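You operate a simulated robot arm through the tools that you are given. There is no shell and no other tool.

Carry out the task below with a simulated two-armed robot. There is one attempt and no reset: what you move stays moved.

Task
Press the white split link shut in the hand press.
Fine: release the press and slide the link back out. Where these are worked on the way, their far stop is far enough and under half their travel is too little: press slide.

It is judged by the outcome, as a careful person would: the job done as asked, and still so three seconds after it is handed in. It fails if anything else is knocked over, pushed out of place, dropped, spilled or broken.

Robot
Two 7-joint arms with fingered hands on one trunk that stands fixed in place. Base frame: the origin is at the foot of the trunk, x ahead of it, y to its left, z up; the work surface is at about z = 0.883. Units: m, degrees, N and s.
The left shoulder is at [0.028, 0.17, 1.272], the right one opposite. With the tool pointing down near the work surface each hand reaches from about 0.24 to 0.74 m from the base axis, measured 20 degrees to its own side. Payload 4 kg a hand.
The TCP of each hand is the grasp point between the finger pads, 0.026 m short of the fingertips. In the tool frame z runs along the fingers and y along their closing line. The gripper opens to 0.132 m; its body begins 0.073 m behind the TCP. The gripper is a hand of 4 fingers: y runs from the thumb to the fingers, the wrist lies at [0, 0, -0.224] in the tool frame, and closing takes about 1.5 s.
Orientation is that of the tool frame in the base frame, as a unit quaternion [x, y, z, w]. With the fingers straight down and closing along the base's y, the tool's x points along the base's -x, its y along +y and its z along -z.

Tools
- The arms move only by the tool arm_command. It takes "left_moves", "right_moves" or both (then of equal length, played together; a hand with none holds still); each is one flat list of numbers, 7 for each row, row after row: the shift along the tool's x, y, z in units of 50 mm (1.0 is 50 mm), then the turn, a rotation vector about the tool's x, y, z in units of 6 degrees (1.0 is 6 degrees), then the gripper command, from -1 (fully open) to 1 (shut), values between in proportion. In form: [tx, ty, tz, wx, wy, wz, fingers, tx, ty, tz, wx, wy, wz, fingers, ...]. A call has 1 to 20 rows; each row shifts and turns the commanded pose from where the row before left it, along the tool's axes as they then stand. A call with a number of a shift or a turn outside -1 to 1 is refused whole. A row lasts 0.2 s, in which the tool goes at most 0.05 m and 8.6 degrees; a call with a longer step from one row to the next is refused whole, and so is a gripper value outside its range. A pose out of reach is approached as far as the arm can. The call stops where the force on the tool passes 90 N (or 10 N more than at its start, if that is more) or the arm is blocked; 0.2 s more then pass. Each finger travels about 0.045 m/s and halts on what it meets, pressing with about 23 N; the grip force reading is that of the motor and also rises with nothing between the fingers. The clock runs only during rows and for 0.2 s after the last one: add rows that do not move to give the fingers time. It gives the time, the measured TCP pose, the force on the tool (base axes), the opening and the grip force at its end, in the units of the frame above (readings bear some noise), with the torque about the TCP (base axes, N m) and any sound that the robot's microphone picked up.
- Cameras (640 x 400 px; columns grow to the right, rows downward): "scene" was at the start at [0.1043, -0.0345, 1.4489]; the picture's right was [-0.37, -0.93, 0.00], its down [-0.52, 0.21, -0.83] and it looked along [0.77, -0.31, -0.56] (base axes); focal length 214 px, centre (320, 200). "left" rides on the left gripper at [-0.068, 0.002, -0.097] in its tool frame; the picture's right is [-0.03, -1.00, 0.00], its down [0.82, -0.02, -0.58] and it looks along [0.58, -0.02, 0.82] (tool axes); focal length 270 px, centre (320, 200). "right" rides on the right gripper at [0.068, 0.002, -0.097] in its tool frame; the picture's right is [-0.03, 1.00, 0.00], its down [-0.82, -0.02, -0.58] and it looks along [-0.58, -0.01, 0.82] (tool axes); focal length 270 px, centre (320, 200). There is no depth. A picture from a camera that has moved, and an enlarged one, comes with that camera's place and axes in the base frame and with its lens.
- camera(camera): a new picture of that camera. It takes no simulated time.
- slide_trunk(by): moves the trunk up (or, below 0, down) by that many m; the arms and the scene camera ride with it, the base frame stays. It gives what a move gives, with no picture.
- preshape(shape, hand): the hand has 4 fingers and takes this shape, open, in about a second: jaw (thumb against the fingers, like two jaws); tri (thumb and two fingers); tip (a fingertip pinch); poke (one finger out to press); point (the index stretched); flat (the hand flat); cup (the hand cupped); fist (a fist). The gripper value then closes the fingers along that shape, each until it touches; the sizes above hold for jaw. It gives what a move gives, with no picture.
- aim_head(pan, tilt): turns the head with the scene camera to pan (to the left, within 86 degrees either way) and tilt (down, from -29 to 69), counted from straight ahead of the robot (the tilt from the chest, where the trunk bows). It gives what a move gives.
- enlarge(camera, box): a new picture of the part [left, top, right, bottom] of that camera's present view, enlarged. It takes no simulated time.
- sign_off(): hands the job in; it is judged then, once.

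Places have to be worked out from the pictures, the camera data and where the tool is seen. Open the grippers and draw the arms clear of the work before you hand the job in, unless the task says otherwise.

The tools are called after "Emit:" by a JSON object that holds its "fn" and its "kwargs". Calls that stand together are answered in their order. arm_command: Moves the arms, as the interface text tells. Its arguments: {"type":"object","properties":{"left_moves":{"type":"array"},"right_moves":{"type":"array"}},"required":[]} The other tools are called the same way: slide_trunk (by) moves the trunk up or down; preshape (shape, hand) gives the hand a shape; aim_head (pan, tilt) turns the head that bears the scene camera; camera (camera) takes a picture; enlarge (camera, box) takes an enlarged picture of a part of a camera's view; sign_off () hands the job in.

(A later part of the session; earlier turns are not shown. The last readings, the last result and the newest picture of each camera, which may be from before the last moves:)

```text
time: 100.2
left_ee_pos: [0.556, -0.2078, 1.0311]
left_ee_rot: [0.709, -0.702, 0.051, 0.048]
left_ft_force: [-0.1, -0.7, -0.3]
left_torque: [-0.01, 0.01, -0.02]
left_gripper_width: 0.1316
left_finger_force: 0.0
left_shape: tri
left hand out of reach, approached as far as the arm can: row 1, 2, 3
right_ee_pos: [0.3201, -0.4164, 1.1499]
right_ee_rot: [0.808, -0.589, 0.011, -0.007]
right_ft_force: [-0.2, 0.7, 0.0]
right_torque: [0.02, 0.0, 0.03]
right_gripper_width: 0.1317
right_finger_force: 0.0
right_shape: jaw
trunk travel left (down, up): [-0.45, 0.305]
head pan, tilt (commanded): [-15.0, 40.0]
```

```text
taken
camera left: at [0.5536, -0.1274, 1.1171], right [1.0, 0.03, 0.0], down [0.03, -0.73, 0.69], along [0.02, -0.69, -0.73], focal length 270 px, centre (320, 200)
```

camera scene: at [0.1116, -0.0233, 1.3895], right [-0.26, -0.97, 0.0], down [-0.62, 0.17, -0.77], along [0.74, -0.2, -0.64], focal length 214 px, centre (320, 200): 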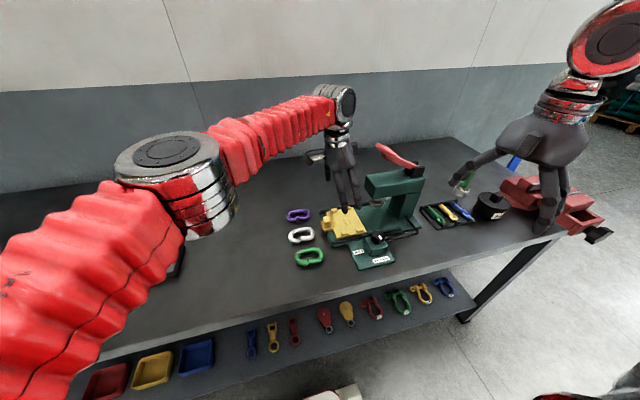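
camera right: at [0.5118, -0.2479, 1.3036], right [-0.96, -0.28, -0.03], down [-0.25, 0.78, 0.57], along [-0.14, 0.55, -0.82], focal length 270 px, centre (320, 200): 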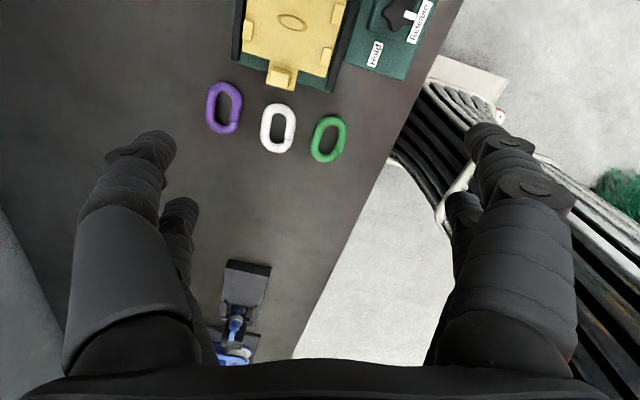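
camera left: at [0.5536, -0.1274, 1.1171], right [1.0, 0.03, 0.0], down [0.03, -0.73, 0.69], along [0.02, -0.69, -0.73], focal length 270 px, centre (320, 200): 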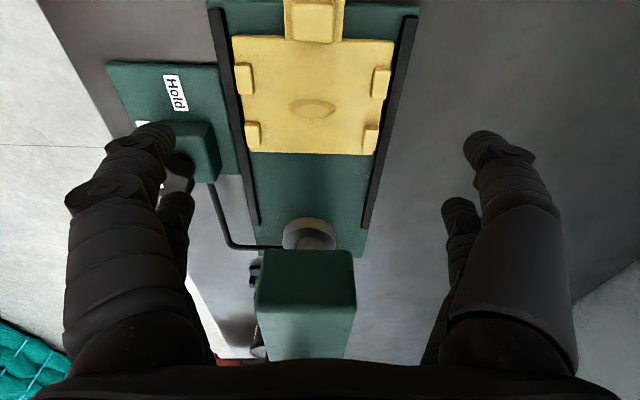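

That is its limit (wrist y ≈ -0.177). I'll take a close picture of the carriage from here to measure the nest precisely.

Emit:
{"fn": "enlarge", "kwargs": {"camera": "left", "box": [200, 0, 440, 170]}}

Emit:
{"fn": "enlarge", "kwargs": {"camera": "left", "box": [230, 150, 390, 290]}}

```text
2.35 times, centred on (320, 85) of left
camera zoom: at [0.5536, -0.1274, 1.1171], right [1.0, 0.03, 0.0], down [0.03, -0.73, 0.69], along [0.02, -0.69, -0.73], focal length 636 px, centre (320, 471)
```

zoom: 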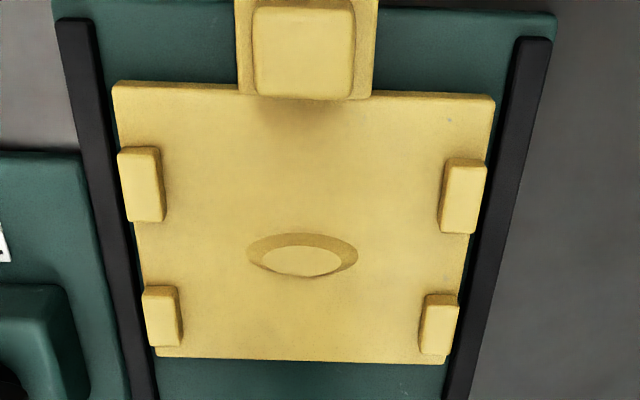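

```text
2.86 times, centred on (310, 220) of left
camera zoom: at [0.5536, -0.1274, 1.1171], right [1.0, 0.03, 0.0], down [0.03, -0.73, 0.69], along [0.02, -0.69, -0.73], focal length 772 px, centre (349, 143)
```

zoom: 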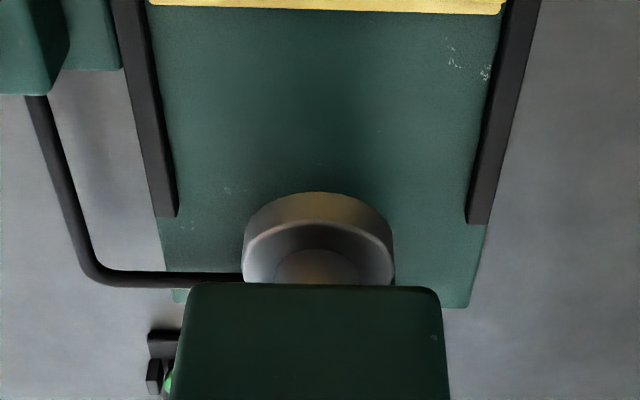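

The nest centre measures (0.5515,-0.227) with tabs 90 mm apart in x and 28 mm gaps in y; the post is at (0.5505,-0.163). Now I back the left hand off to hover over the white link, vertical, at yaw ≈ 98°.

Emit:
{"fn": "arm_command", "kwargs": {"left_moves": [0, 0, -0.6, 0, 0, 0, -1, -0.6, 0, 0, 0, 0, 0, -1, -0.6, 0, 0, 0, -0.667, 0, -1, -0.6, 0, 0, 0, -0.667, 0, -1, -0.6, 0.1, 0, 0, 0, -0.6, -1, 0, 0.1, 0, 0, 0, -0.6, -1, 0, 0, 0, 0, 0, 0, -1]}}

Emit:
{"fn": "camera", "kwargs": {"camera": "left"}}

Emit:
{"fn": "enlarge", "kwargs": {"camera": "scene", "box": [270, 190, 430, 290]}}

```text
time: 101.8
left_ee_pos: [0.541, -0.0866, 1.0487]
left_ee_rot: [0.751, -0.661, 0.0, 0.0]
left_ft_force: [0.0, 0.8, -0.5]
left_torque: [0.01, 0.03, -0.01]
left_gripper_width: 0.132
left_finger_force: 0.0
left_shape: tri
right_ee_pos: [0.3201, -0.4164, 1.1496]
right_ee_rot: [0.809, -0.588, 0.011, -0.007]
right_ft_force: [0.1, -1.0, -0.2]
right_torque: [0.0, -0.01, 0.03]
right_gripper_width: 0.1319
right_finger_force: 0.0
right_shape: jaw
trunk travel left (down, up): [-0.45, 0.305]
head pan, tilt (commanded): [-15.0, 40.0]
```

```text
taken
camera left: at [0.5307, -0.0209, 1.1462], right [0.99, 0.15, 0.0], down [0.12, -0.81, 0.58], along [0.09, -0.57, -0.82], focal length 270 px, centre (320, 200)
```

left: 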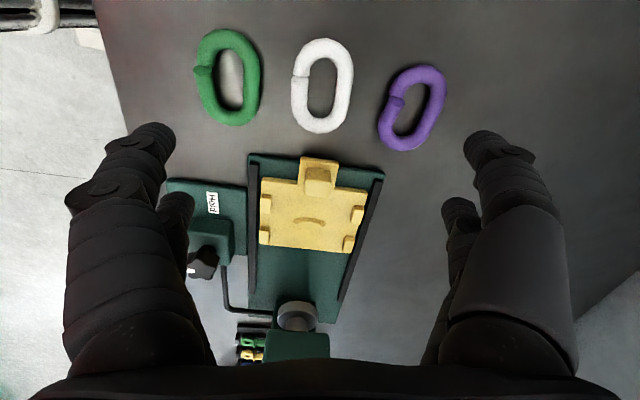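

```text
4.00 times, centred on (350, 240) of scene
camera zoom: at [0.1116, -0.0232, 1.3895], right [-0.26, -0.97, 0.0], down [-0.62, 0.17, -0.77], along [0.74, -0.2, -0.64], focal length 858 px, centre (200, 40)
```

zoom: 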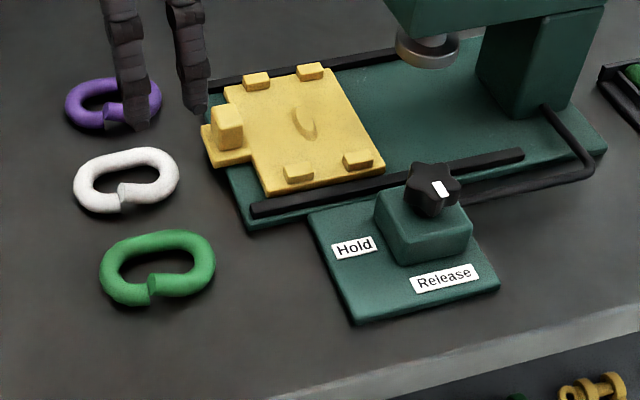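

Good hover: hand at (0.541,-0.087) yaw 97.4°. I zoom on the three links to fix the exact link centre, axis and the gaps to its neighbours.

Emit:
{"fn": "enlarge", "kwargs": {"camera": "left", "box": [180, 20, 460, 170]}}

```text
2.29 times, centred on (320, 95) of left
camera zoom: at [0.5307, -0.0209, 1.1462], right [0.99, 0.15, 0.0], down [0.12, -0.81, 0.58], along [0.09, -0.57, -0.82], focal length 618 px, centre (320, 440)
```

zoom: 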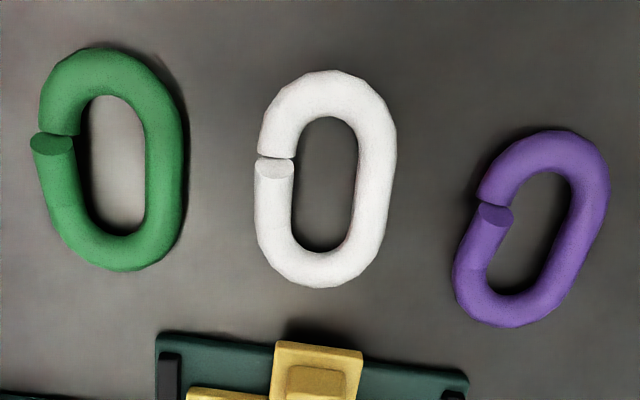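

White link: centre (0.5428,-0.080), axis 95°, 81×52 mm; clear gaps are ~28 mm to green and ~33 mm to purple. I'll set the left hand to "jaw", close it to about the needed opening in the air and check the finger posture before descending.

Emit:
{"fn": "preshape", "kwargs": {"shape": "jaw", "hand": "left"}}

Emit:
{"fn": "arm_command", "kwargs": {"left_moves": [0, 0, 0, 0, 0, 0, 0.06, 0, 0, 0, 0, 0, 0, 0.06, 0, 0, 0, 0, 0, 0, 0.06, 0, 0, 0, 0, 0, 0, 0.06, 0, 0, 0, 0, 0, 0, 0.06, 0, 0, 0, 0, 0, 0, 0.06]}}

Emit:
{"fn": "camera", "kwargs": {"camera": "left"}}

```text
time: 102.7
left_ee_pos: [0.5407, -0.0885, 1.0477]
left_ee_rot: [0.75, -0.661, 0.0, 0.0]
left_ft_force: [-0.2, 0.0, -0.1]
left_torque: [0.0, -0.01, -0.03]
left_gripper_width: 0.1319
left_finger_force: 0.0
left_shape: jaw
right_ee_pos: [0.32, -0.4172, 1.1494]
right_ee_rot: [0.809, -0.588, 0.011, -0.007]
right_ft_force: [0.3, -0.4, 0.3]
right_torque: [-0.01, 0.0, 0.02]
right_gripper_width: 0.1319
right_finger_force: 0.1
right_shape: jaw
trunk travel left (down, up): [-0.45, 0.305]
head pan, tilt (commanded): [-15.0, 40.0]
```

```text
time: 104.1
left_ee_pos: [0.5415, -0.0887, 1.0481]
left_ee_rot: [0.75, -0.662, 0.001, -0.001]
left_ft_force: [-0.7, 0.6, 0.0]
left_torque: [0.01, 0.02, 0.0]
left_gripper_width: 0.0627
left_finger_force: 0.1
left_shape: jaw
right_ee_pos: [0.3202, -0.416, 1.15]
right_ee_rot: [0.808, -0.589, 0.011, -0.007]
right_ft_force: [0.0, -0.4, -0.4]
right_torque: [0.01, 0.0, 0.0]
right_gripper_width: 0.1318
right_finger_force: 0.0
right_shape: jaw
trunk travel left (down, up): [-0.45, 0.305]
head pan, tilt (commanded): [-15.0, 40.0]
```

```text
taken
camera left: at [0.5306, -0.0213, 1.1463], right [0.99, 0.15, 0.0], down [0.12, -0.81, 0.58], along [0.09, -0.57, -0.82], focal length 270 px, centre (320, 200)
```

left: 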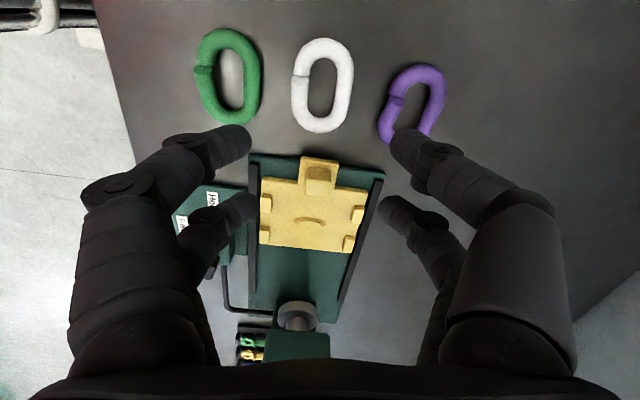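

The digits curl inward like claws, so I need their side profile to judge clearance over the neighbouring links. I'll raise a little and turn the left hand to yaw ≈ 8° so the scene camera sees the profile.

Emit:
{"fn": "arm_command", "kwargs": {"left_moves": [0, 0, -0.8, 0, 0, 0, 0.06, 0, 0, -0.8, 0, 0, 1, 0.06, 0, 0, 0, 0, 0, 1, 0.06, 0, 0, 0, 0, 0, 1, 0.06, 0, 0, 0, 0, 0, 1, 0.06, 0, 0, 0, 0, 0, 1, 0.06, 0, 0, 0, 0, 0, 1, 0.06, 0, 0, 0, 0, 0, 1, 0.06, 0, 0, 0, 0, 0, 1, 0.06, 0, 0, 0, 0, 0, 1, 0.06, 0, 0, 0, 0, 0, 1, 0.06, 0, 0, 0, 0, 0, 1, 0.06, 0, 0, 0, 0, 0, 1, 0.06, 0, 0, 0, 0, 0, 1, 0.06, 0, 0, 0, 0, 0, 1, 0.06, 0, 0, 0, 0, 0, 1, 0.06]}}

Emit:
{"fn": "camera", "kwargs": {"camera": "scene"}}

```text
time: 107.5
left_ee_pos: [0.5429, -0.0888, 1.1294]
left_ee_rot: [-0.063, 0.998, 0.001, 0.001]
left_ft_force: [0.4, -0.1, 0.0]
left_torque: [-0.01, 0.0, -0.01]
left_gripper_width: 0.0624
left_finger_force: 0.0
left_shape: jaw
right_ee_pos: [0.3201, -0.4167, 1.149]
right_ee_rot: [0.808, -0.589, 0.011, -0.007]
right_ft_force: [-0.9, 0.3, 0.3]
right_torque: [-0.02, 0.0, 0.0]
right_gripper_width: 0.1315
right_finger_force: 0.1
right_shape: jaw
trunk travel left (down, up): [-0.45, 0.305]
head pan, tilt (commanded): [-15.0, 40.0]
```

```text
taken
camera scene: at [0.1115, -0.0235, 1.3895], right [-0.26, -0.97, 0.0], down [-0.62, 0.17, -0.77], along [0.74, -0.2, -0.64], focal length 214 px, centre (320, 200)
```

scene: 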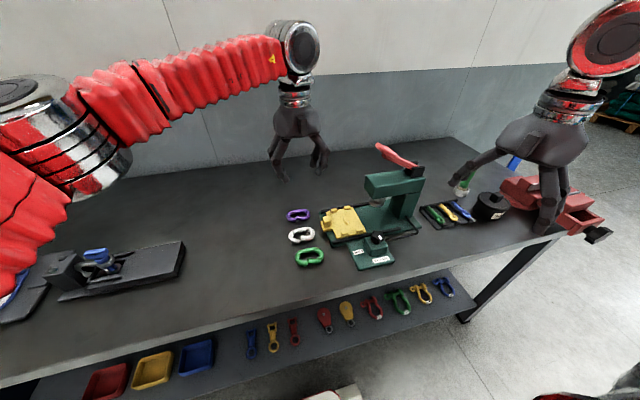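

Emit:
{"fn": "enlarge", "kwargs": {"camera": "scene", "box": [250, 85, 350, 195]}}

```text
3.64 times, centred on (300, 140) of scene
camera zoom: at [0.1115, -0.0235, 1.3895], right [-0.26, -0.97, 0.0], down [-0.62, 0.17, -0.77], along [0.74, -0.2, -0.64], focal length 780 px, centre (393, 418)
```

zoom: 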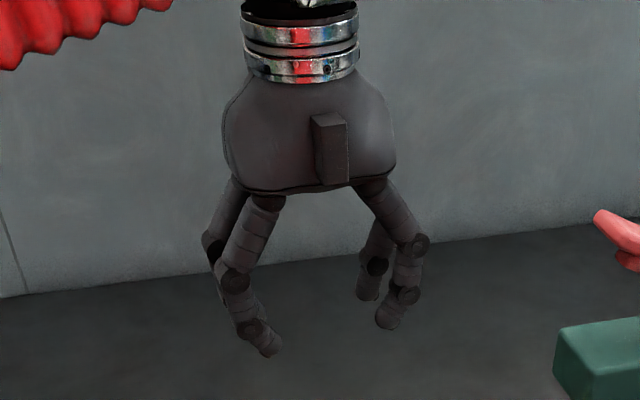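

At 62 mm opening the distal digits lean about 30° and are ~17.5 mm thick, tips ≈25 mm below the TCP, so a straddle with ~58 mm opening just fits between the neighbours. I turn back to yaw ≈ 95°, centre on (0.5435,-0.080) and descend part way.

Emit:
{"fn": "arm_command", "kwargs": {"left_moves": [-0.034, 0.173, 0, 0, 0, -1, 0.1, 0, 0, 0, 0, 0, -1, 0.12, 0, 0, 0, 0, 0, -1, 0.12, 0, 0, 0, 0, 0, -1, 0.12, 0, 0, 0, 0, 0, -1, 0.12, 0, 0, 0, 0, 0, -1, 0.12, 0, 0, 0, 0, 0, -1, 0.12, 0, 0, 0, 0, 0, -1, 0.12, 0, 0, 0, 0, 0, -1, 0.12, 0, 0, 0, 0, 0, -1, 0.12, 0, 0, 0, 0, 0, -1, 0.12, 0, 0, 0, 0, 0, -1, 0.12, 0, 0, 0, 0, 0, -1, 0.12, 0, 0, 0, 0, 0, -1, 0.12, 0, 0, 0.8, 0, 0, -0.67, 0.12, 0, 0, 0.8, 0, 0, 0, 0.12, 0, 0, 0.8, 0, 0, 0, 0.12, 0, 0, 0, 0, 0, 0, 0.12]}}

Emit:
{"fn": "camera", "kwargs": {"camera": "left"}}

Emit:
{"fn": "enlarge", "kwargs": {"camera": "scene", "box": [250, 150, 390, 280]}}

```text
time: 111.3
left_ee_pos: [0.5426, -0.0798, 1.0092]
left_ee_rot: [0.739, -0.674, 0.001, -0.001]
left_ft_force: [-0.1, -0.7, 0.1]
left_torque: [-0.05, -0.01, -0.01]
left_gripper_width: 0.0585
left_finger_force: 0.0
left_shape: jaw
right_ee_pos: [0.3196, -0.417, 1.1506]
right_ee_rot: [0.809, -0.588, 0.011, -0.008]
right_ft_force: [1.4, 0.4, 0.9]
right_torque: [0.02, -0.01, -0.02]
right_gripper_width: 0.132
right_finger_force: 0.0
right_shape: jaw
trunk travel left (down, up): [-0.45, 0.305]
head pan, tilt (commanded): [-15.0, 40.0]
```

```text
taken
camera left: at [0.5347, -0.0125, 1.1066], right [0.99, 0.12, 0.0], down [0.09, -0.81, 0.58], along [0.07, -0.57, -0.82], focal length 270 px, centre (320, 200)
```

left: 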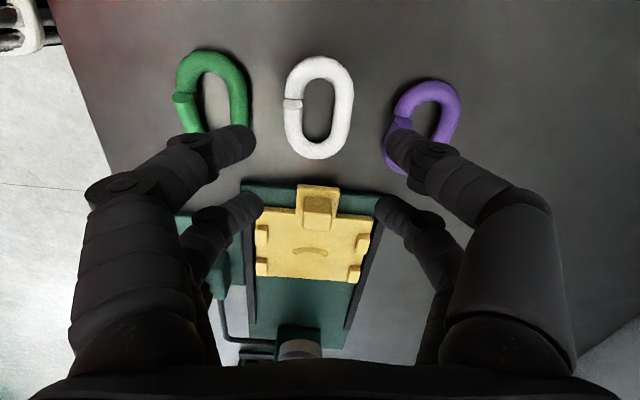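

```text
3.08 times, centred on (320, 215) of scene
camera zoom: at [0.1109, -0.0236, 1.3896], right [-0.26, -0.97, 0.0], down [-0.62, 0.17, -0.77], along [0.74, -0.2, -0.64], focal length 660 px, centre (320, 154)
```

zoom: 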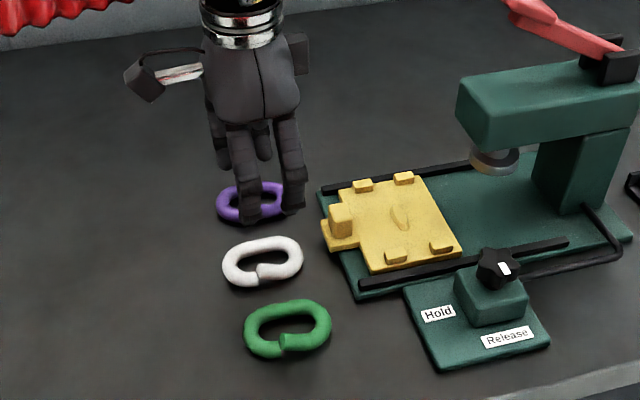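

Pose is (0.5426,-0.0798), yaw 95.3°. I re-measure the link in this closer view before the final descent.

Emit:
{"fn": "enlarge", "kwargs": {"camera": "left", "box": [160, 40, 480, 220]}}

```text
2.00 times, centred on (320, 130) of left
camera zoom: at [0.5347, -0.0125, 1.1066], right [0.99, 0.12, 0.0], down [0.09, -0.81, 0.58], along [0.07, -0.57, -0.82], focal length 541 px, centre (320, 340)
```

zoom: 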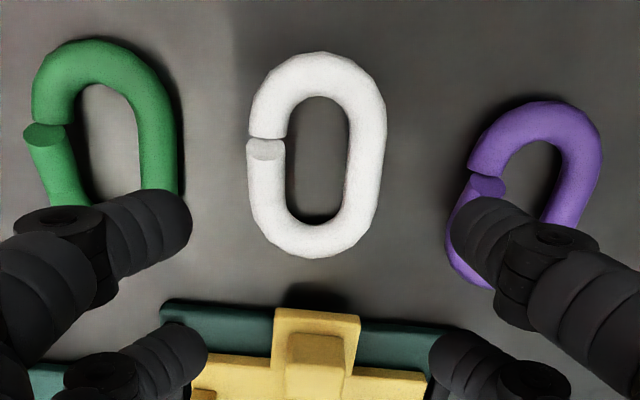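

Link centre (0.542,-0.080), half-width 27 mm; the TCP is within 0.5 mm. I descend to just above the link and check once more.

Emit:
{"fn": "arm_command", "kwargs": {"left_moves": [0, 0, 0.46, 0, 0, 0, 0.12, 0, 0, 0.46, 0, 0, 0, 0.12, 0, 0, 0.46, 0, 0, 0, 0.12, 0, 0, 0, 0, 0, 0, 0.12]}}

Emit:
{"fn": "camera", "kwargs": {"camera": "left"}}

Emit:
{"fn": "enlarge", "kwargs": {"camera": "scene", "box": [270, 170, 350, 280]}}

```text
time: 112.3
left_ee_pos: [0.5428, -0.0785, 0.9401]
left_ee_rot: [0.739, -0.674, 0.001, -0.001]
left_ft_force: [0.4, 0.2, 0.9]
left_torque: [-0.02, 0.0, 0.0]
left_gripper_width: 0.0588
left_finger_force: 0.1
left_shape: jaw
right_ee_pos: [0.3203, -0.4167, 1.1505]
right_ee_rot: [0.809, -0.588, 0.011, -0.007]
right_ft_force: [0.1, -0.3, 0.9]
right_torque: [-0.03, 0.01, 0.01]
right_gripper_width: 0.132
right_finger_force: 0.1
right_shape: jaw
trunk travel left (down, up): [-0.45, 0.305]
head pan, tilt (commanded): [-15.0, 40.0]
```

```text
taken
camera left: at [0.5341, -0.0129, 1.0372], right [0.99, 0.12, 0.0], down [0.09, -0.81, 0.58], along [0.07, -0.57, -0.82], focal length 270 px, centre (320, 200)
```

left: 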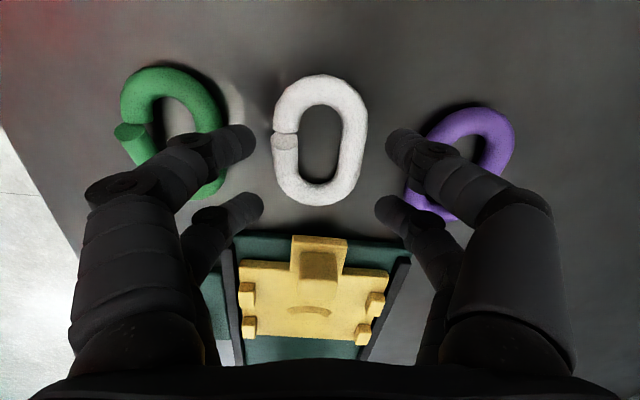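

```text
3.64 times, centred on (310, 225) of scene
camera zoom: at [0.1112, -0.0235, 1.3896], right [-0.26, -0.97, 0.0], down [-0.62, 0.17, -0.77], along [0.74, -0.2, -0.64], focal length 780 px, centre (356, 109)
```

zoom: 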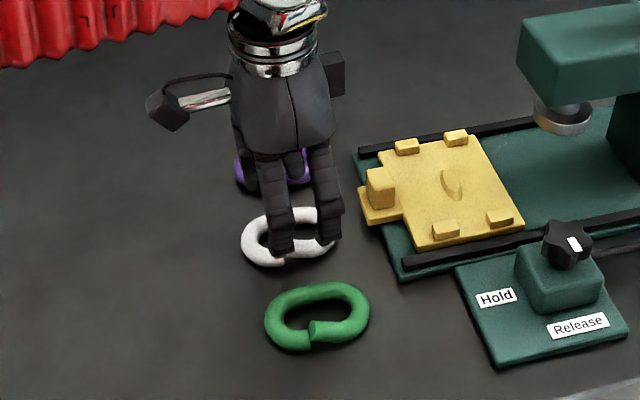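

Digits are centred either side of the white link. I lower the last 29 mm slowly to put the tips ~2.5 mm above the bench.

Emit:
{"fn": "arm_command", "kwargs": {"left_moves": [0, 0, 0.15, 0, 0, 0, 0.12, 0, 0, 0.15, 0, 0, 0, 0.12, 0, 0, 0.15, 0, 0, 0, 0.12, 0, 0, 0.13, 0, 0, 0, 0.12, 0, 0, 0, 0, 0, 0, 0.12]}}

Emit:
{"fn": "camera", "kwargs": {"camera": "left"}}

Emit:
{"fn": "enlarge", "kwargs": {"camera": "scene", "box": [270, 170, 350, 280]}}

```text
time: 113.5
left_ee_pos: [0.5438, -0.0803, 0.9118]
left_ee_rot: [0.739, -0.674, 0.001, -0.001]
left_ft_force: [0.2, -0.8, -0.6]
left_torque: [0.03, 0.01, 0.01]
left_gripper_width: 0.0587
left_finger_force: 0.1
left_shape: jaw
right_ee_pos: [0.32, -0.4169, 1.151]
right_ee_rot: [0.809, -0.588, 0.01, -0.007]
right_ft_force: [0.2, 0.8, 0.5]
right_torque: [0.01, -0.01, 0.01]
right_gripper_width: 0.1319
right_finger_force: 0.1
right_shape: jaw
trunk travel left (down, up): [-0.45, 0.305]
head pan, tilt (commanded): [-15.0, 40.0]
```

```text
taken
camera left: at [0.5355, -0.0134, 1.01], right [0.99, 0.12, 0.0], down [0.1, -0.81, 0.58], along [0.07, -0.57, -0.82], focal length 270 px, centre (320, 200)
```

left: 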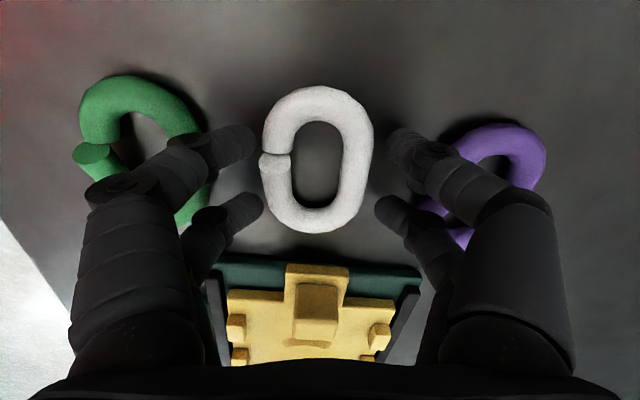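

```text
3.64 times, centred on (310, 225) of scene
camera zoom: at [0.1114, -0.0235, 1.3895], right [-0.26, -0.97, 0.0], down [-0.62, 0.17, -0.77], along [0.74, -0.2, -0.64], focal length 780 px, centre (356, 109)
```

zoom: 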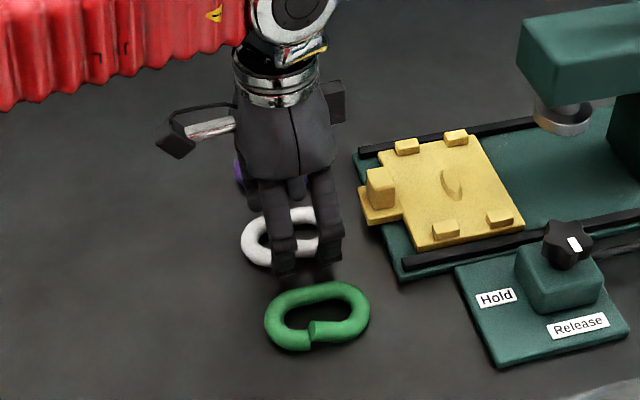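

No contact yet and both tips straddle the link at table level. I close the digits gently on its sides.

Emit:
{"fn": "arm_command", "kwargs": {"left_moves": [0, 0, 0, 0, 0, 0, 0.4, 0, 0, 0, 0, 0, 0, 0.4, 0, 0, 0, 0, 0, 0, 0.4, 0, 0, 0, 0, 0, 0, 0.4, 0, 0, 0, 0, 0, 0, 0.4]}}

Emit:
{"fn": "camera", "kwargs": {"camera": "left"}}

```text
time: 114.7
left_ee_pos: [0.544, -0.081, 0.9146]
left_ee_rot: [0.739, -0.674, 0.001, 0.0]
left_ft_force: [1.0, -0.6, 7.9]
left_torque: [0.09, -0.03, 0.0]
left_gripper_width: 0.0401
left_finger_force: 23.1
left_shape: jaw
right_ee_pos: [0.3194, -0.4172, 1.1507]
right_ee_rot: [0.809, -0.588, 0.01, -0.008]
right_ft_force: [-0.1, -0.3, 0.6]
right_torque: [0.0, 0.0, 0.05]
right_gripper_width: 0.1318
right_finger_force: 0.0
right_shape: jaw
trunk travel left (down, up): [-0.45, 0.305]
head pan, tilt (commanded): [-15.0, 40.0]
```

```text
taken
camera left: at [0.5352, -0.0136, 1.0109], right [0.99, 0.12, 0.0], down [0.09, -0.81, 0.58], along [0.07, -0.57, -0.82], focal length 270 px, centre (320, 200)
```

left: 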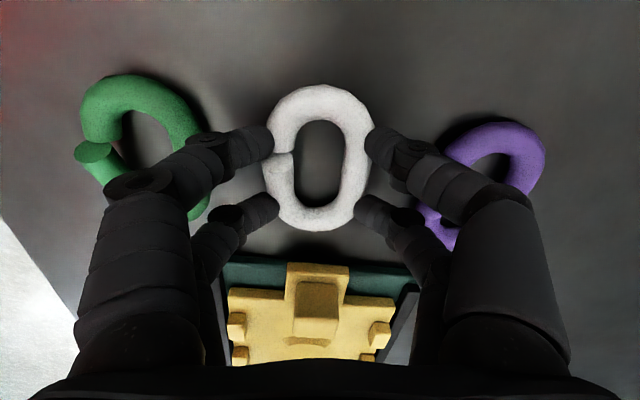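

The grip force pushed the hand up 3 mm: the tips are bearing above the bars' equator. I reopen, lower 3 mm so the tips reach bench level, and close again.

Emit:
{"fn": "arm_command", "kwargs": {"left_moves": [0, 0, 0, 0, 0, 0, 0.12, 0, 0, 0, 0, 0, 0, 0.12, 0, 0, 0, 0, 0, 0, 0.12, 0, 0, 0.04, 0, 0, 0, 0.12, 0, 0, 0.03, 0, 0, 0, 0.12, 0, 0, 0, 0, 0, 0, 0.12]}}

Emit:
{"fn": "camera", "kwargs": {"camera": "left"}}

```text
time: 116.1
left_ee_pos: [0.5437, -0.0798, 0.9084]
left_ee_rot: [0.738, -0.674, 0.0, 0.0]
left_ft_force: [0.2, -0.3, 1.4]
left_torque: [-0.01, -0.01, -0.01]
left_gripper_width: 0.0574
left_finger_force: 0.0
left_shape: jaw
right_ee_pos: [0.3199, -0.4168, 1.1501]
right_ee_rot: [0.809, -0.588, 0.01, -0.007]
right_ft_force: [-0.8, -0.5, -0.1]
right_torque: [0.0, 0.01, 0.0]
right_gripper_width: 0.1319
right_finger_force: 0.1
right_shape: jaw
trunk travel left (down, up): [-0.45, 0.305]
head pan, tilt (commanded): [-15.0, 40.0]
```

```text
taken
camera left: at [0.5352, -0.013, 1.0061], right [0.99, 0.12, 0.0], down [0.09, -0.81, 0.58], along [0.07, -0.57, -0.82], focal length 270 px, centre (320, 200)
```

left: 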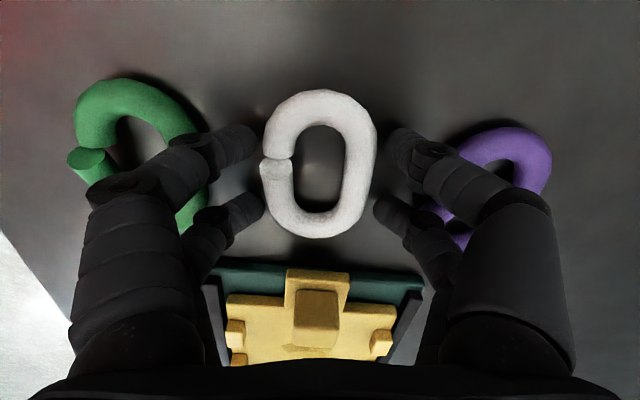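

Still no bench contact (1.4 N). I lower another 1.5 mm and then close.

Emit:
{"fn": "arm_command", "kwargs": {"left_moves": [0, 0, 0.03, 0, 0, 0, 0.12, 0, 0, 0, 0, 0, 0, 0.2, 0, 0, 0, 0, 0, 0, 0.3, 0, 0, 0, 0, 0, 0, 0.4, 0, 0, 0, 0, 0, 0, 0.4, 0, 0, 0, 0, 0, 0, 0.4]}}

Emit:
{"fn": "camera", "kwargs": {"camera": "left"}}

Emit:
{"fn": "enlarge", "kwargs": {"camera": "scene", "box": [270, 190, 350, 280]}}

```text
time: 117.5
left_ee_pos: [0.5439, -0.0799, 0.9072]
left_ee_rot: [0.739, -0.674, 0.001, 0.0]
left_ft_force: [0.8, -1.5, 0.8]
left_torque: [-0.02, -0.04, 0.0]
left_gripper_width: 0.0449
left_finger_force: 22.7
left_shape: jaw
right_ee_pos: [0.3202, -0.4175, 1.1499]
right_ee_rot: [0.808, -0.589, 0.011, -0.007]
right_ft_force: [0.5, -0.4, 0.6]
right_torque: [0.01, -0.03, -0.01]
right_gripper_width: 0.1319
right_finger_force: 0.1
right_shape: jaw
trunk travel left (down, up): [-0.45, 0.305]
head pan, tilt (commanded): [-15.0, 40.0]
```

```text
taken
camera left: at [0.5351, -0.013, 1.0052], right [0.99, 0.12, 0.0], down [0.09, -0.81, 0.58], along [0.07, -0.57, -0.82], focal length 270 px, centre (320, 200)
```

left: 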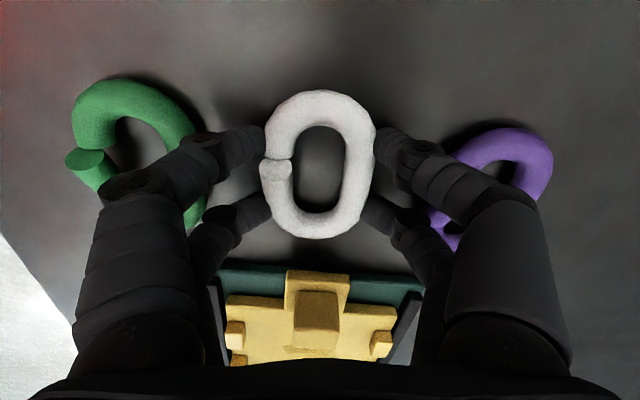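

```text
4.44 times, centred on (310, 235) of scene
camera zoom: at [0.1114, -0.0236, 1.3895], right [-0.26, -0.97, 0.0], down [-0.62, 0.17, -0.77], along [0.74, -0.2, -0.64], focal length 953 px, centre (364, 44)
```

zoom: 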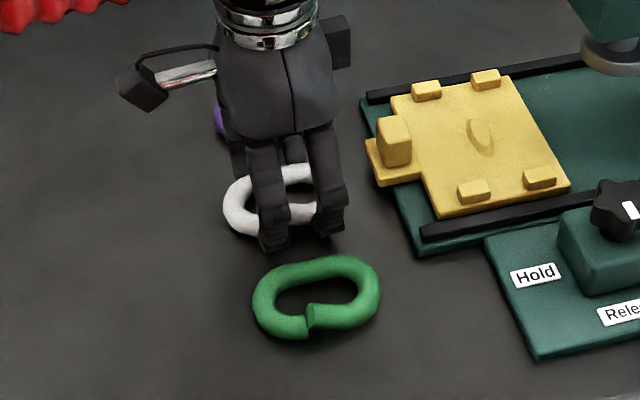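

Clean grip now: 22.7 N on the sides with no upward push. I lift 10 mm and look whether the link comes along.

Emit:
{"fn": "arm_command", "kwargs": {"left_moves": [0, 0, -0.1, 0, 0, 0, 0.4, 0, 0, -0.1, 0, 0, 0, 0.4, 0, 0, 0, 0, 0, 0, 0.4]}}

Emit:
{"fn": "camera", "kwargs": {"camera": "left"}}

Emit:
{"fn": "enlarge", "kwargs": {"camera": "scene", "box": [270, 190, 350, 280]}}

```text
time: 118.3
left_ee_pos: [0.5431, -0.0805, 0.9168]
left_ee_rot: [0.739, -0.674, 0.0, 0.0]
left_ft_force: [0.0, -0.2, -1.9]
left_torque: [0.02, -0.02, -0.01]
left_gripper_width: 0.0446
left_finger_force: 22.8
left_shape: jaw
right_ee_pos: [0.3193, -0.4173, 1.1511]
right_ee_rot: [0.808, -0.589, 0.01, -0.007]
right_ft_force: [0.5, -0.3, -1.4]
right_torque: [0.0, 0.03, -0.02]
right_gripper_width: 0.1318
right_finger_force: 0.0
right_shape: jaw
trunk travel left (down, up): [-0.45, 0.305]
head pan, tilt (commanded): [-15.0, 40.0]
```

```text
taken
camera left: at [0.5355, -0.0134, 1.0142], right [0.99, 0.12, 0.0], down [0.1, -0.81, 0.58], along [0.07, -0.57, -0.82], focal length 270 px, centre (320, 200)
```

left: 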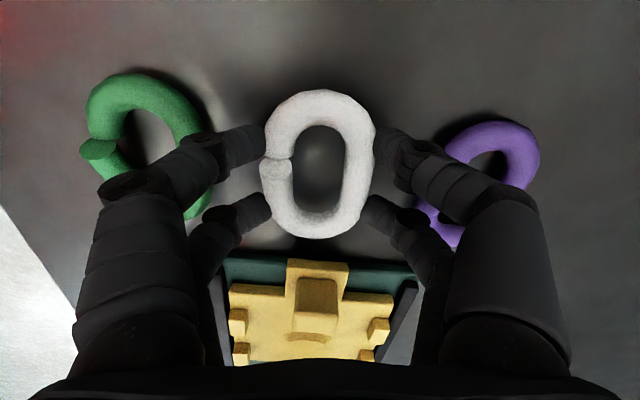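

```text
4.44 times, centred on (310, 235) of scene
camera zoom: at [0.1117, -0.0236, 1.3895], right [-0.26, -0.97, 0.0], down [-0.62, 0.17, -0.77], along [0.74, -0.2, -0.64], focal length 953 px, centre (364, 44)
```

zoom: 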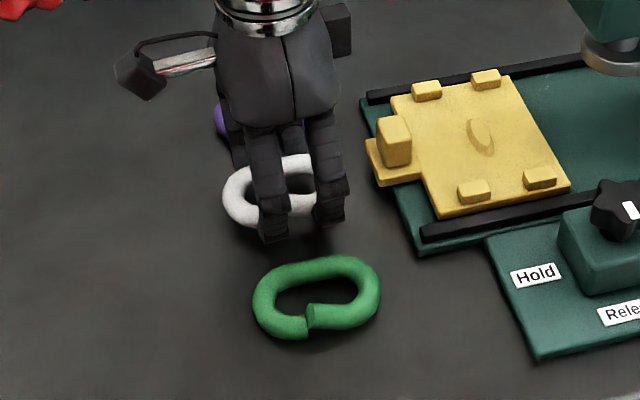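

The link is held and lifted. I raise it to z ≈ 1.0 and rotate the hand -93° so the link's long axis lies along x, ready for a set-down in open bench space.

Emit:
{"fn": "arm_command", "kwargs": {"left_moves": [0, 0, -0.555, 0, 0, 0, 0.4, 0, 0, -0.555, 0, 0, 0, 0.4, 0, 0, -0.555, 0, 0, 0, 0.4, 0, 0, 0, 0, 0, 1, 0.4, 0, 0, 0, 0, 0, 1, 0.4, 0, 0, 0, 0, 0, 1, 0.4, 0, 0, 0, 0, 0, 1, 0.4, 0, 0, 0, 0, 0, 1, 0.4, 0, 0, 0, 0, 0, 1, 0.4, 0, 0, 0, 0, 0, 1, 0.4, 0, 0, 0, 0, 0, 1, 0.4, 0, 0, 0, 0, 0, 1, 0.4, 0, 0, 0, 0, 0, 1, 0.4, 0, 0, 0, 0, 0, 1, 0.4, 0, 0, 0, 0, 0, 1, 0.4, 0, 0, 0, 0, 0, 1, 0.4, 0, 0, 0, 0, 0, 1, 0.4, 0, 0, 0, 0, 0, 1, 0.4, 0, 0, 0, 0, 0, 0.55, 0.4]}}

Emit:
{"fn": "camera", "kwargs": {"camera": "left"}}

Emit:
{"fn": "camera", "kwargs": {"camera": "scene"}}

```text
time: 122.3
left_ee_pos: [0.5417, -0.0812, 1.0009]
left_ee_rot: [-0.016, 1.0, 0.0, -0.001]
left_ft_force: [0.5, -0.3, -3.5]
left_torque: [-0.02, -0.01, 0.02]
left_gripper_width: 0.0445
left_finger_force: 22.9
left_shape: jaw
right_ee_pos: [0.3205, -0.4163, 1.1486]
right_ee_rot: [0.809, -0.588, 0.01, -0.008]
right_ft_force: [-0.6, 0.8, 0.3]
right_torque: [0.0, 0.02, 0.01]
right_gripper_width: 0.1318
right_finger_force: 0.1
right_shape: jaw
trunk travel left (down, up): [-0.45, 0.305]
head pan, tilt (commanded): [-15.0, 40.0]
```

```text
taken
camera left: at [0.611, -0.0779, 1.0988], right [0.06, -1.0, 0.0], down [-0.82, -0.05, 0.58], along [-0.58, -0.03, -0.82], focal length 270 px, centre (320, 200)
```

left: 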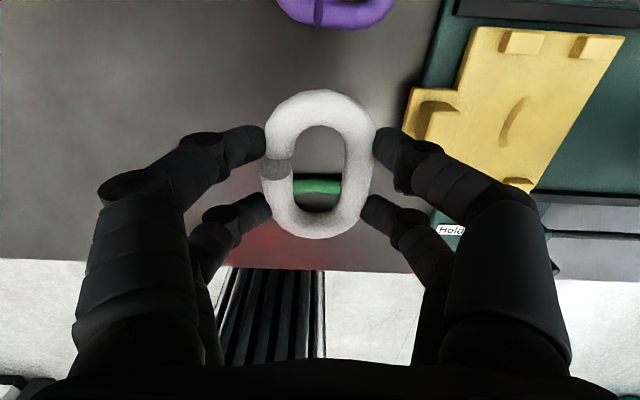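

```text
taken
camera scene: at [0.1117, -0.0236, 1.3895], right [-0.26, -0.97, 0.0], down [-0.62, 0.17, -0.77], along [0.74, -0.2, -0.64], focal length 214 px, centre (320, 200)
```

scene: 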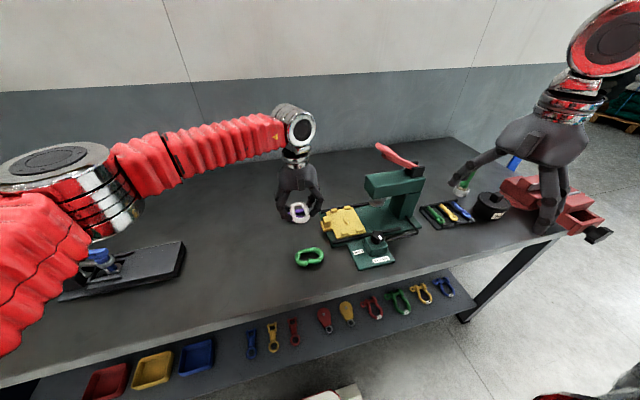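

Holding it well at yaw 1.8°. I carry it to open bench space around (0.50, 0.07) and lower toward the surface.

Emit:
{"fn": "arm_command", "kwargs": {"left_moves": [0.185, 0.762, 0.25, 0, 0, 0, 0.4, 0.185, 0.762, 0.25, 0, 0, 0, 0.4, 0.185, 0.762, 0.25, 0, 0, 0, 0.4, 0.185, 0.762, 0.25, 0, 0, 0, 0.4, 0, 0, 0.3, 0, 0, 0, 0.4, 0, 0, 0.3, 0, 0, 0, 0.4, 0, 0, 0.16, 0, 0, 0, 0.4, 0, 0, 0, 0, 0, 0, 0.4]}}

Emit:
{"fn": "camera", "kwargs": {"camera": "left"}}

Emit:
{"fn": "enlarge", "kwargs": {"camera": "scene", "box": [200, 170, 340, 290]}}

```text
time: 124.1
left_ee_pos: [0.4995, 0.0728, 0.9135]
left_ee_rot: [-0.017, 1.0, 0.0, 0.0]
left_ft_force: [0.0, 0.6, -1.9]
left_torque: [0.0, 0.0, 0.03]
left_gripper_width: 0.0446
left_finger_force: 23.3
left_shape: jaw
right_ee_pos: [0.3197, -0.4163, 1.1503]
right_ee_rot: [0.809, -0.588, 0.011, -0.007]
right_ft_force: [-0.2, -0.1, 0.1]
right_torque: [0.05, 0.02, -0.04]
right_gripper_width: 0.132
right_finger_force: 0.0
right_shape: jaw
trunk travel left (down, up): [-0.45, 0.305]
head pan, tilt (commanded): [-15.0, 40.0]
```

```text
taken
camera left: at [0.5686, 0.0761, 1.0109], right [0.06, -1.0, 0.0], down [-0.82, -0.05, 0.58], along [-0.58, -0.03, -0.82], focal length 270 px, centre (320, 200)
```

left: 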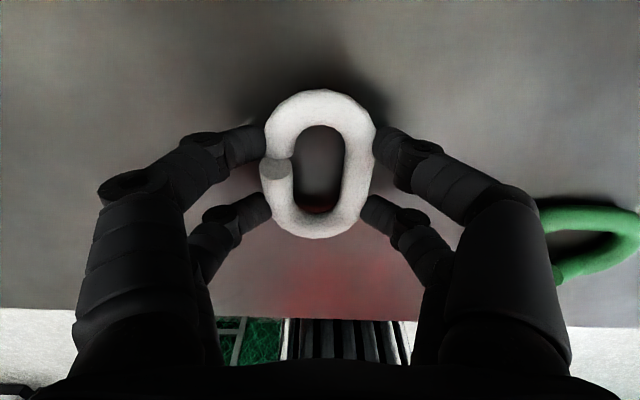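

```text
3.33 times, centred on (270, 230) of scene
camera zoom: at [0.1115, -0.0233, 1.3895], right [-0.26, -0.97, 0.0], down [-0.62, 0.17, -0.77], along [0.74, -0.2, -0.64], focal length 715 px, centre (487, 100)
```

zoom: 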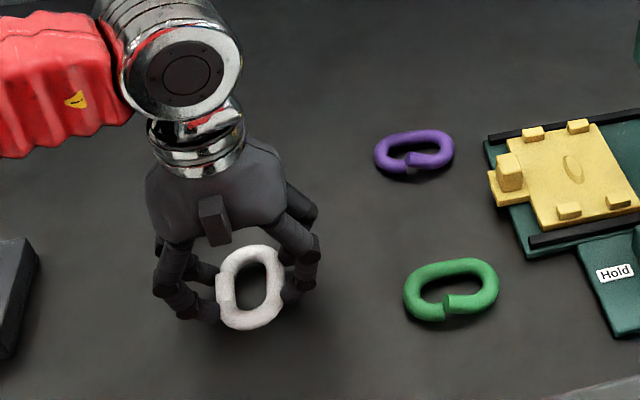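

I set it down the last 6 mm, release by opening modestly, and rise clear.

Emit:
{"fn": "arm_command", "kwargs": {"left_moves": [0, 0, 0.06, 0, 0, 0, 0.4, 0, 0, 0.06, 0, 0, 0, 0.4, 0, 0, 0, 0, 0, 0, 0.4, 0, 0, 0, 0, 0, 0, 0.1, 0, 0, 0, 0, 0, 0, -0.2, 0, 0, 0, 0, 0, 0, -0.4, 0, 0, 0, 0, 0, 0, -0.4, 0, 0, 0, 0, 0, 0, -0.4, 0, 0, -0.3, 0, 0, 0, -0.4, 0, 0, -0.6, 0, 0, 0, -0.4, 0, 0, -0.8, 0, 0, 0, -0.4, 0, 0, 0, 0, 0, 0, -0.4]}}

Emit:
{"fn": "camera", "kwargs": {"camera": "left"}}

Emit:
{"fn": "camera", "kwargs": {"camera": "scene"}}

```text
time: 126.7
left_ee_pos: [0.4993, 0.0688, 0.9949]
left_ee_rot: [-0.017, 1.0, 0.0, 0.0]
left_ft_force: [-0.8, -0.2, -0.5]
left_torque: [0.01, 0.03, 0.01]
left_gripper_width: 0.0921
left_finger_force: 0.1
left_shape: jaw
right_ee_pos: [0.3205, -0.4164, 1.1509]
right_ee_rot: [0.808, -0.588, 0.01, -0.008]
right_ft_force: [0.1, 0.4, -0.2]
right_torque: [0.0, -0.01, -0.02]
right_gripper_width: 0.132
right_finger_force: 0.0
right_shape: jaw
trunk travel left (down, up): [-0.45, 0.305]
head pan, tilt (commanded): [-15.0, 40.0]
```

```text
taken
camera left: at [0.5684, 0.073, 1.0918], right [0.06, -1.0, 0.0], down [-0.82, -0.05, 0.58], along [-0.58, -0.03, -0.82], focal length 270 px, centre (320, 200)
```

left: 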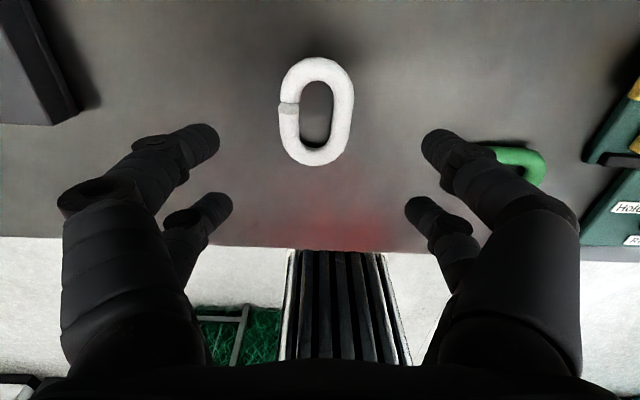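

```text
taken
camera scene: at [0.1118, -0.0234, 1.3895], right [-0.26, -0.97, 0.0], down [-0.62, 0.17, -0.77], along [0.74, -0.2, -0.64], focal length 214 px, centre (320, 200)
```

scene: 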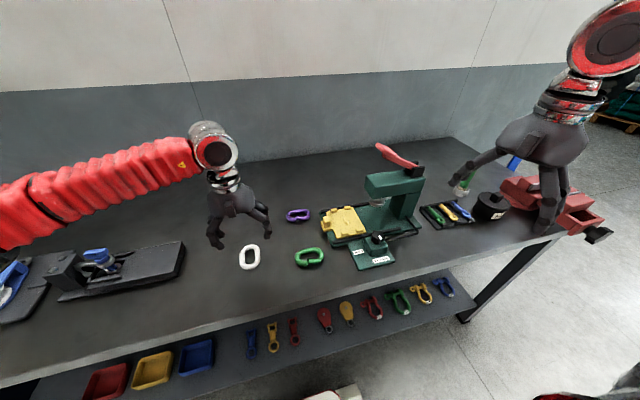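

The link now lies with its long axis along x. Plan: regrip it vertically by its sides (yaw ≈ 2°), then lean the hand ~15° so the left arm can centre over the nest; the tilted link's +y bar touches the plate first and it flops flat over the boss on release. I descend and regrip.

Emit:
{"fn": "arm_command", "kwargs": {"left_moves": [0, 0, 0.3, 0, 0, 0, 0.0, 0, 0, 0.4, 0, 0, 0, 0.05, 0, 0, 0.4, 0, 0, 0, 0.05, 0, 0, 0.3, 0, 0, 0, 0.05, 0, 0, 0.2, 0, 0, 0, 0.05, 0, 0, 0.1, 0, 0, 0, 0.05, 0, 0, 0.05, 0, 0, 0, 0.05, 0, 0, 0, 0, 0, 0, 0.05]}}

Emit:
{"fn": "camera", "kwargs": {"camera": "left"}}

```text
time: 128.5
left_ee_pos: [0.5003, 0.07, 0.9061]
left_ee_rot: [-0.017, 1.0, -0.001, 0.002]
left_ft_force: [-3.6, 1.3, 23.2]
left_torque: [0.45, 0.28, 0.1]
left_gripper_width: 0.0637
left_finger_force: 0.1
left_shape: jaw
right_ee_pos: [0.318, -0.4165, 1.1507]
right_ee_rot: [0.809, -0.588, 0.012, -0.008]
right_ft_force: [0.4, 0.1, 0.8]
right_torque: [0.02, 0.01, 0.03]
right_gripper_width: 0.1318
right_finger_force: 0.2
right_shape: jaw
trunk travel left (down, up): [-0.45, 0.305]
head pan, tilt (commanded): [-15.0, 40.0]
```

```text
taken
camera left: at [0.5677, 0.0735, 1.0046], right [0.06, -1.0, 0.0], down [-0.82, -0.05, 0.57], along [-0.57, -0.04, -0.82], focal length 270 px, centre (320, 200)
```

left: 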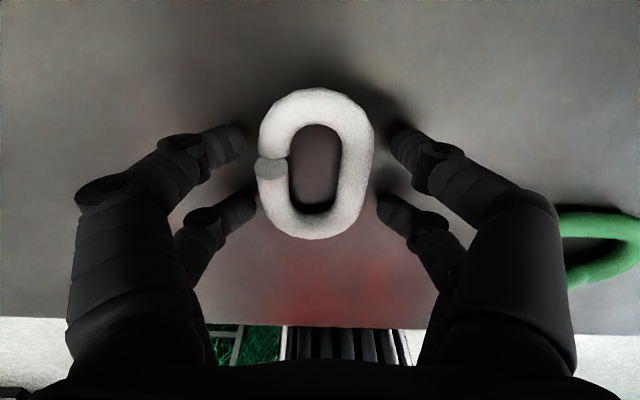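

The tips just reached the bench (23 N). I back up 2 mm and close on the link.

Emit:
{"fn": "arm_command", "kwargs": {"left_moves": [0, 0, -0.04, 0, 0, 0, 0.05, 0, 0, 0, 0, 0, 0, 0.2, 0, 0, 0, 0, 0, 0, 0.3, 0, 0, 0, 0, 0, 0, 0.4, 0, 0, 0, 0, 0, 0, 0.4, 0, 0, 0, 0, 0, 0, 0.4]}}

Emit:
{"fn": "camera", "kwargs": {"camera": "left"}}

```text
time: 129.9
left_ee_pos: [0.4996, 0.0701, 0.9062]
left_ee_rot: [-0.018, 1.0, 0.0, 0.001]
left_ft_force: [0.3, 2.2, 16.5]
left_torque: [0.12, -0.12, -0.06]
left_gripper_width: 0.0458
left_finger_force: 23.5
left_shape: jaw
right_ee_pos: [0.3181, -0.417, 1.1508]
right_ee_rot: [0.808, -0.589, 0.011, -0.008]
right_ft_force: [0.3, 0.2, -0.3]
right_torque: [0.02, 0.01, 0.02]
right_gripper_width: 0.1319
right_finger_force: 0.0
right_shape: jaw
trunk travel left (down, up): [-0.45, 0.305]
head pan, tilt (commanded): [-15.0, 40.0]
```

```text
taken
camera left: at [0.5677, 0.0737, 1.0042], right [0.06, -1.0, 0.0], down [-0.82, -0.05, 0.58], along [-0.57, -0.03, -0.82], focal length 270 px, centre (320, 200)
```

left: 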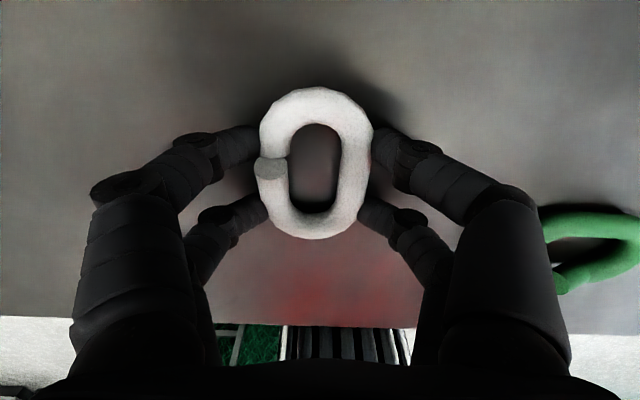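

Firm grip again (23.5 N), link centred within 2 mm and aligned to 1°. I lift, lean the hand 15° toward +y, and carry it to beside the carriage.

Emit:
{"fn": "arm_command", "kwargs": {"left_moves": [0, 0, -0.6, 0, 0, 0, 0.4, 0, 0, -0.8, 0, 0, 0, 0.4, 0, 0, -0.9, 0, 0, 0, 0.4, 0, 0, 0, 0.8333, 0, 0, 0.4, 0, 0, 0, 0.8333, 0, 0, 0.4, 0, 0, 0, 0.8333, 0, 0, 0.4, -0.219, -0.79, 0.3675, 0, 0, 0, 0.4, -0.219, -0.79, 0.3675, 0, 0, 0, 0.4, -0.219, -0.79, 0.3675, 0, 0, 0, 0.4, -0.219, -0.79, 0.3675, 0, 0, 0, 0.4, 0, 0, 0, 0, 0, 0, 0.4]}}

Emit:
{"fn": "camera", "kwargs": {"camera": "left"}}

Emit:
{"fn": "camera", "kwargs": {"camera": "scene"}}

```text
time: 132.3
left_ee_pos: [0.5475, -0.102, 0.9935]
left_ee_rot: [-0.016, 0.991, -0.13, 0.004]
left_ft_force: [0.3, -0.1, -2.1]
left_torque: [-0.01, 0.0, 0.02]
left_gripper_width: 0.0459
left_finger_force: 23.0
left_shape: jaw
right_ee_pos: [0.3195, -0.4166, 1.1502]
right_ee_rot: [0.808, -0.589, 0.01, -0.008]
right_ft_force: [1.5, 0.5, -0.5]
right_torque: [0.0, -0.01, 0.04]
right_gripper_width: 0.132
right_finger_force: 0.0
right_shape: jaw
trunk travel left (down, up): [-0.45, 0.305]
head pan, tilt (commanded): [-15.0, 40.0]
```

```text
taken
camera left: at [0.6143, -0.0727, 1.0869], right [0.06, -0.96, 0.26], down [-0.82, 0.1, 0.56], along [-0.57, -0.25, -0.79], focal length 270 px, centre (320, 200)
```

left: 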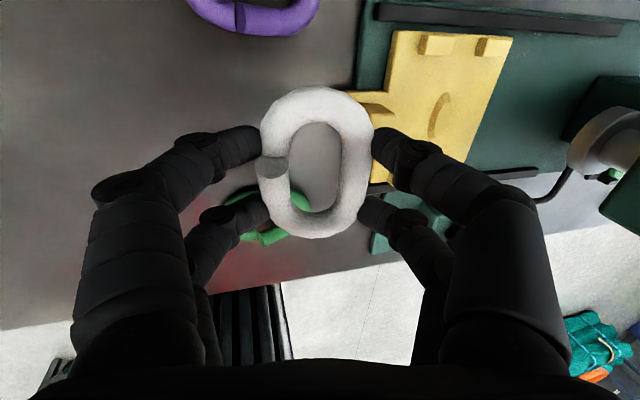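

```text
taken
camera scene: at [0.1116, -0.0229, 1.3895], right [-0.26, -0.97, 0.0], down [-0.62, 0.17, -0.77], along [0.74, -0.2, -0.64], focal length 214 px, centre (320, 200)
```

scene: 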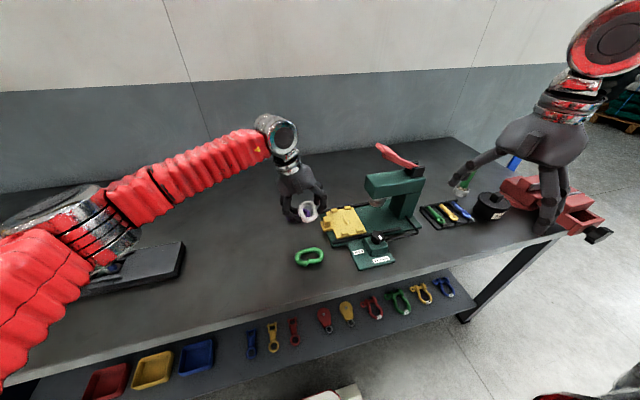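

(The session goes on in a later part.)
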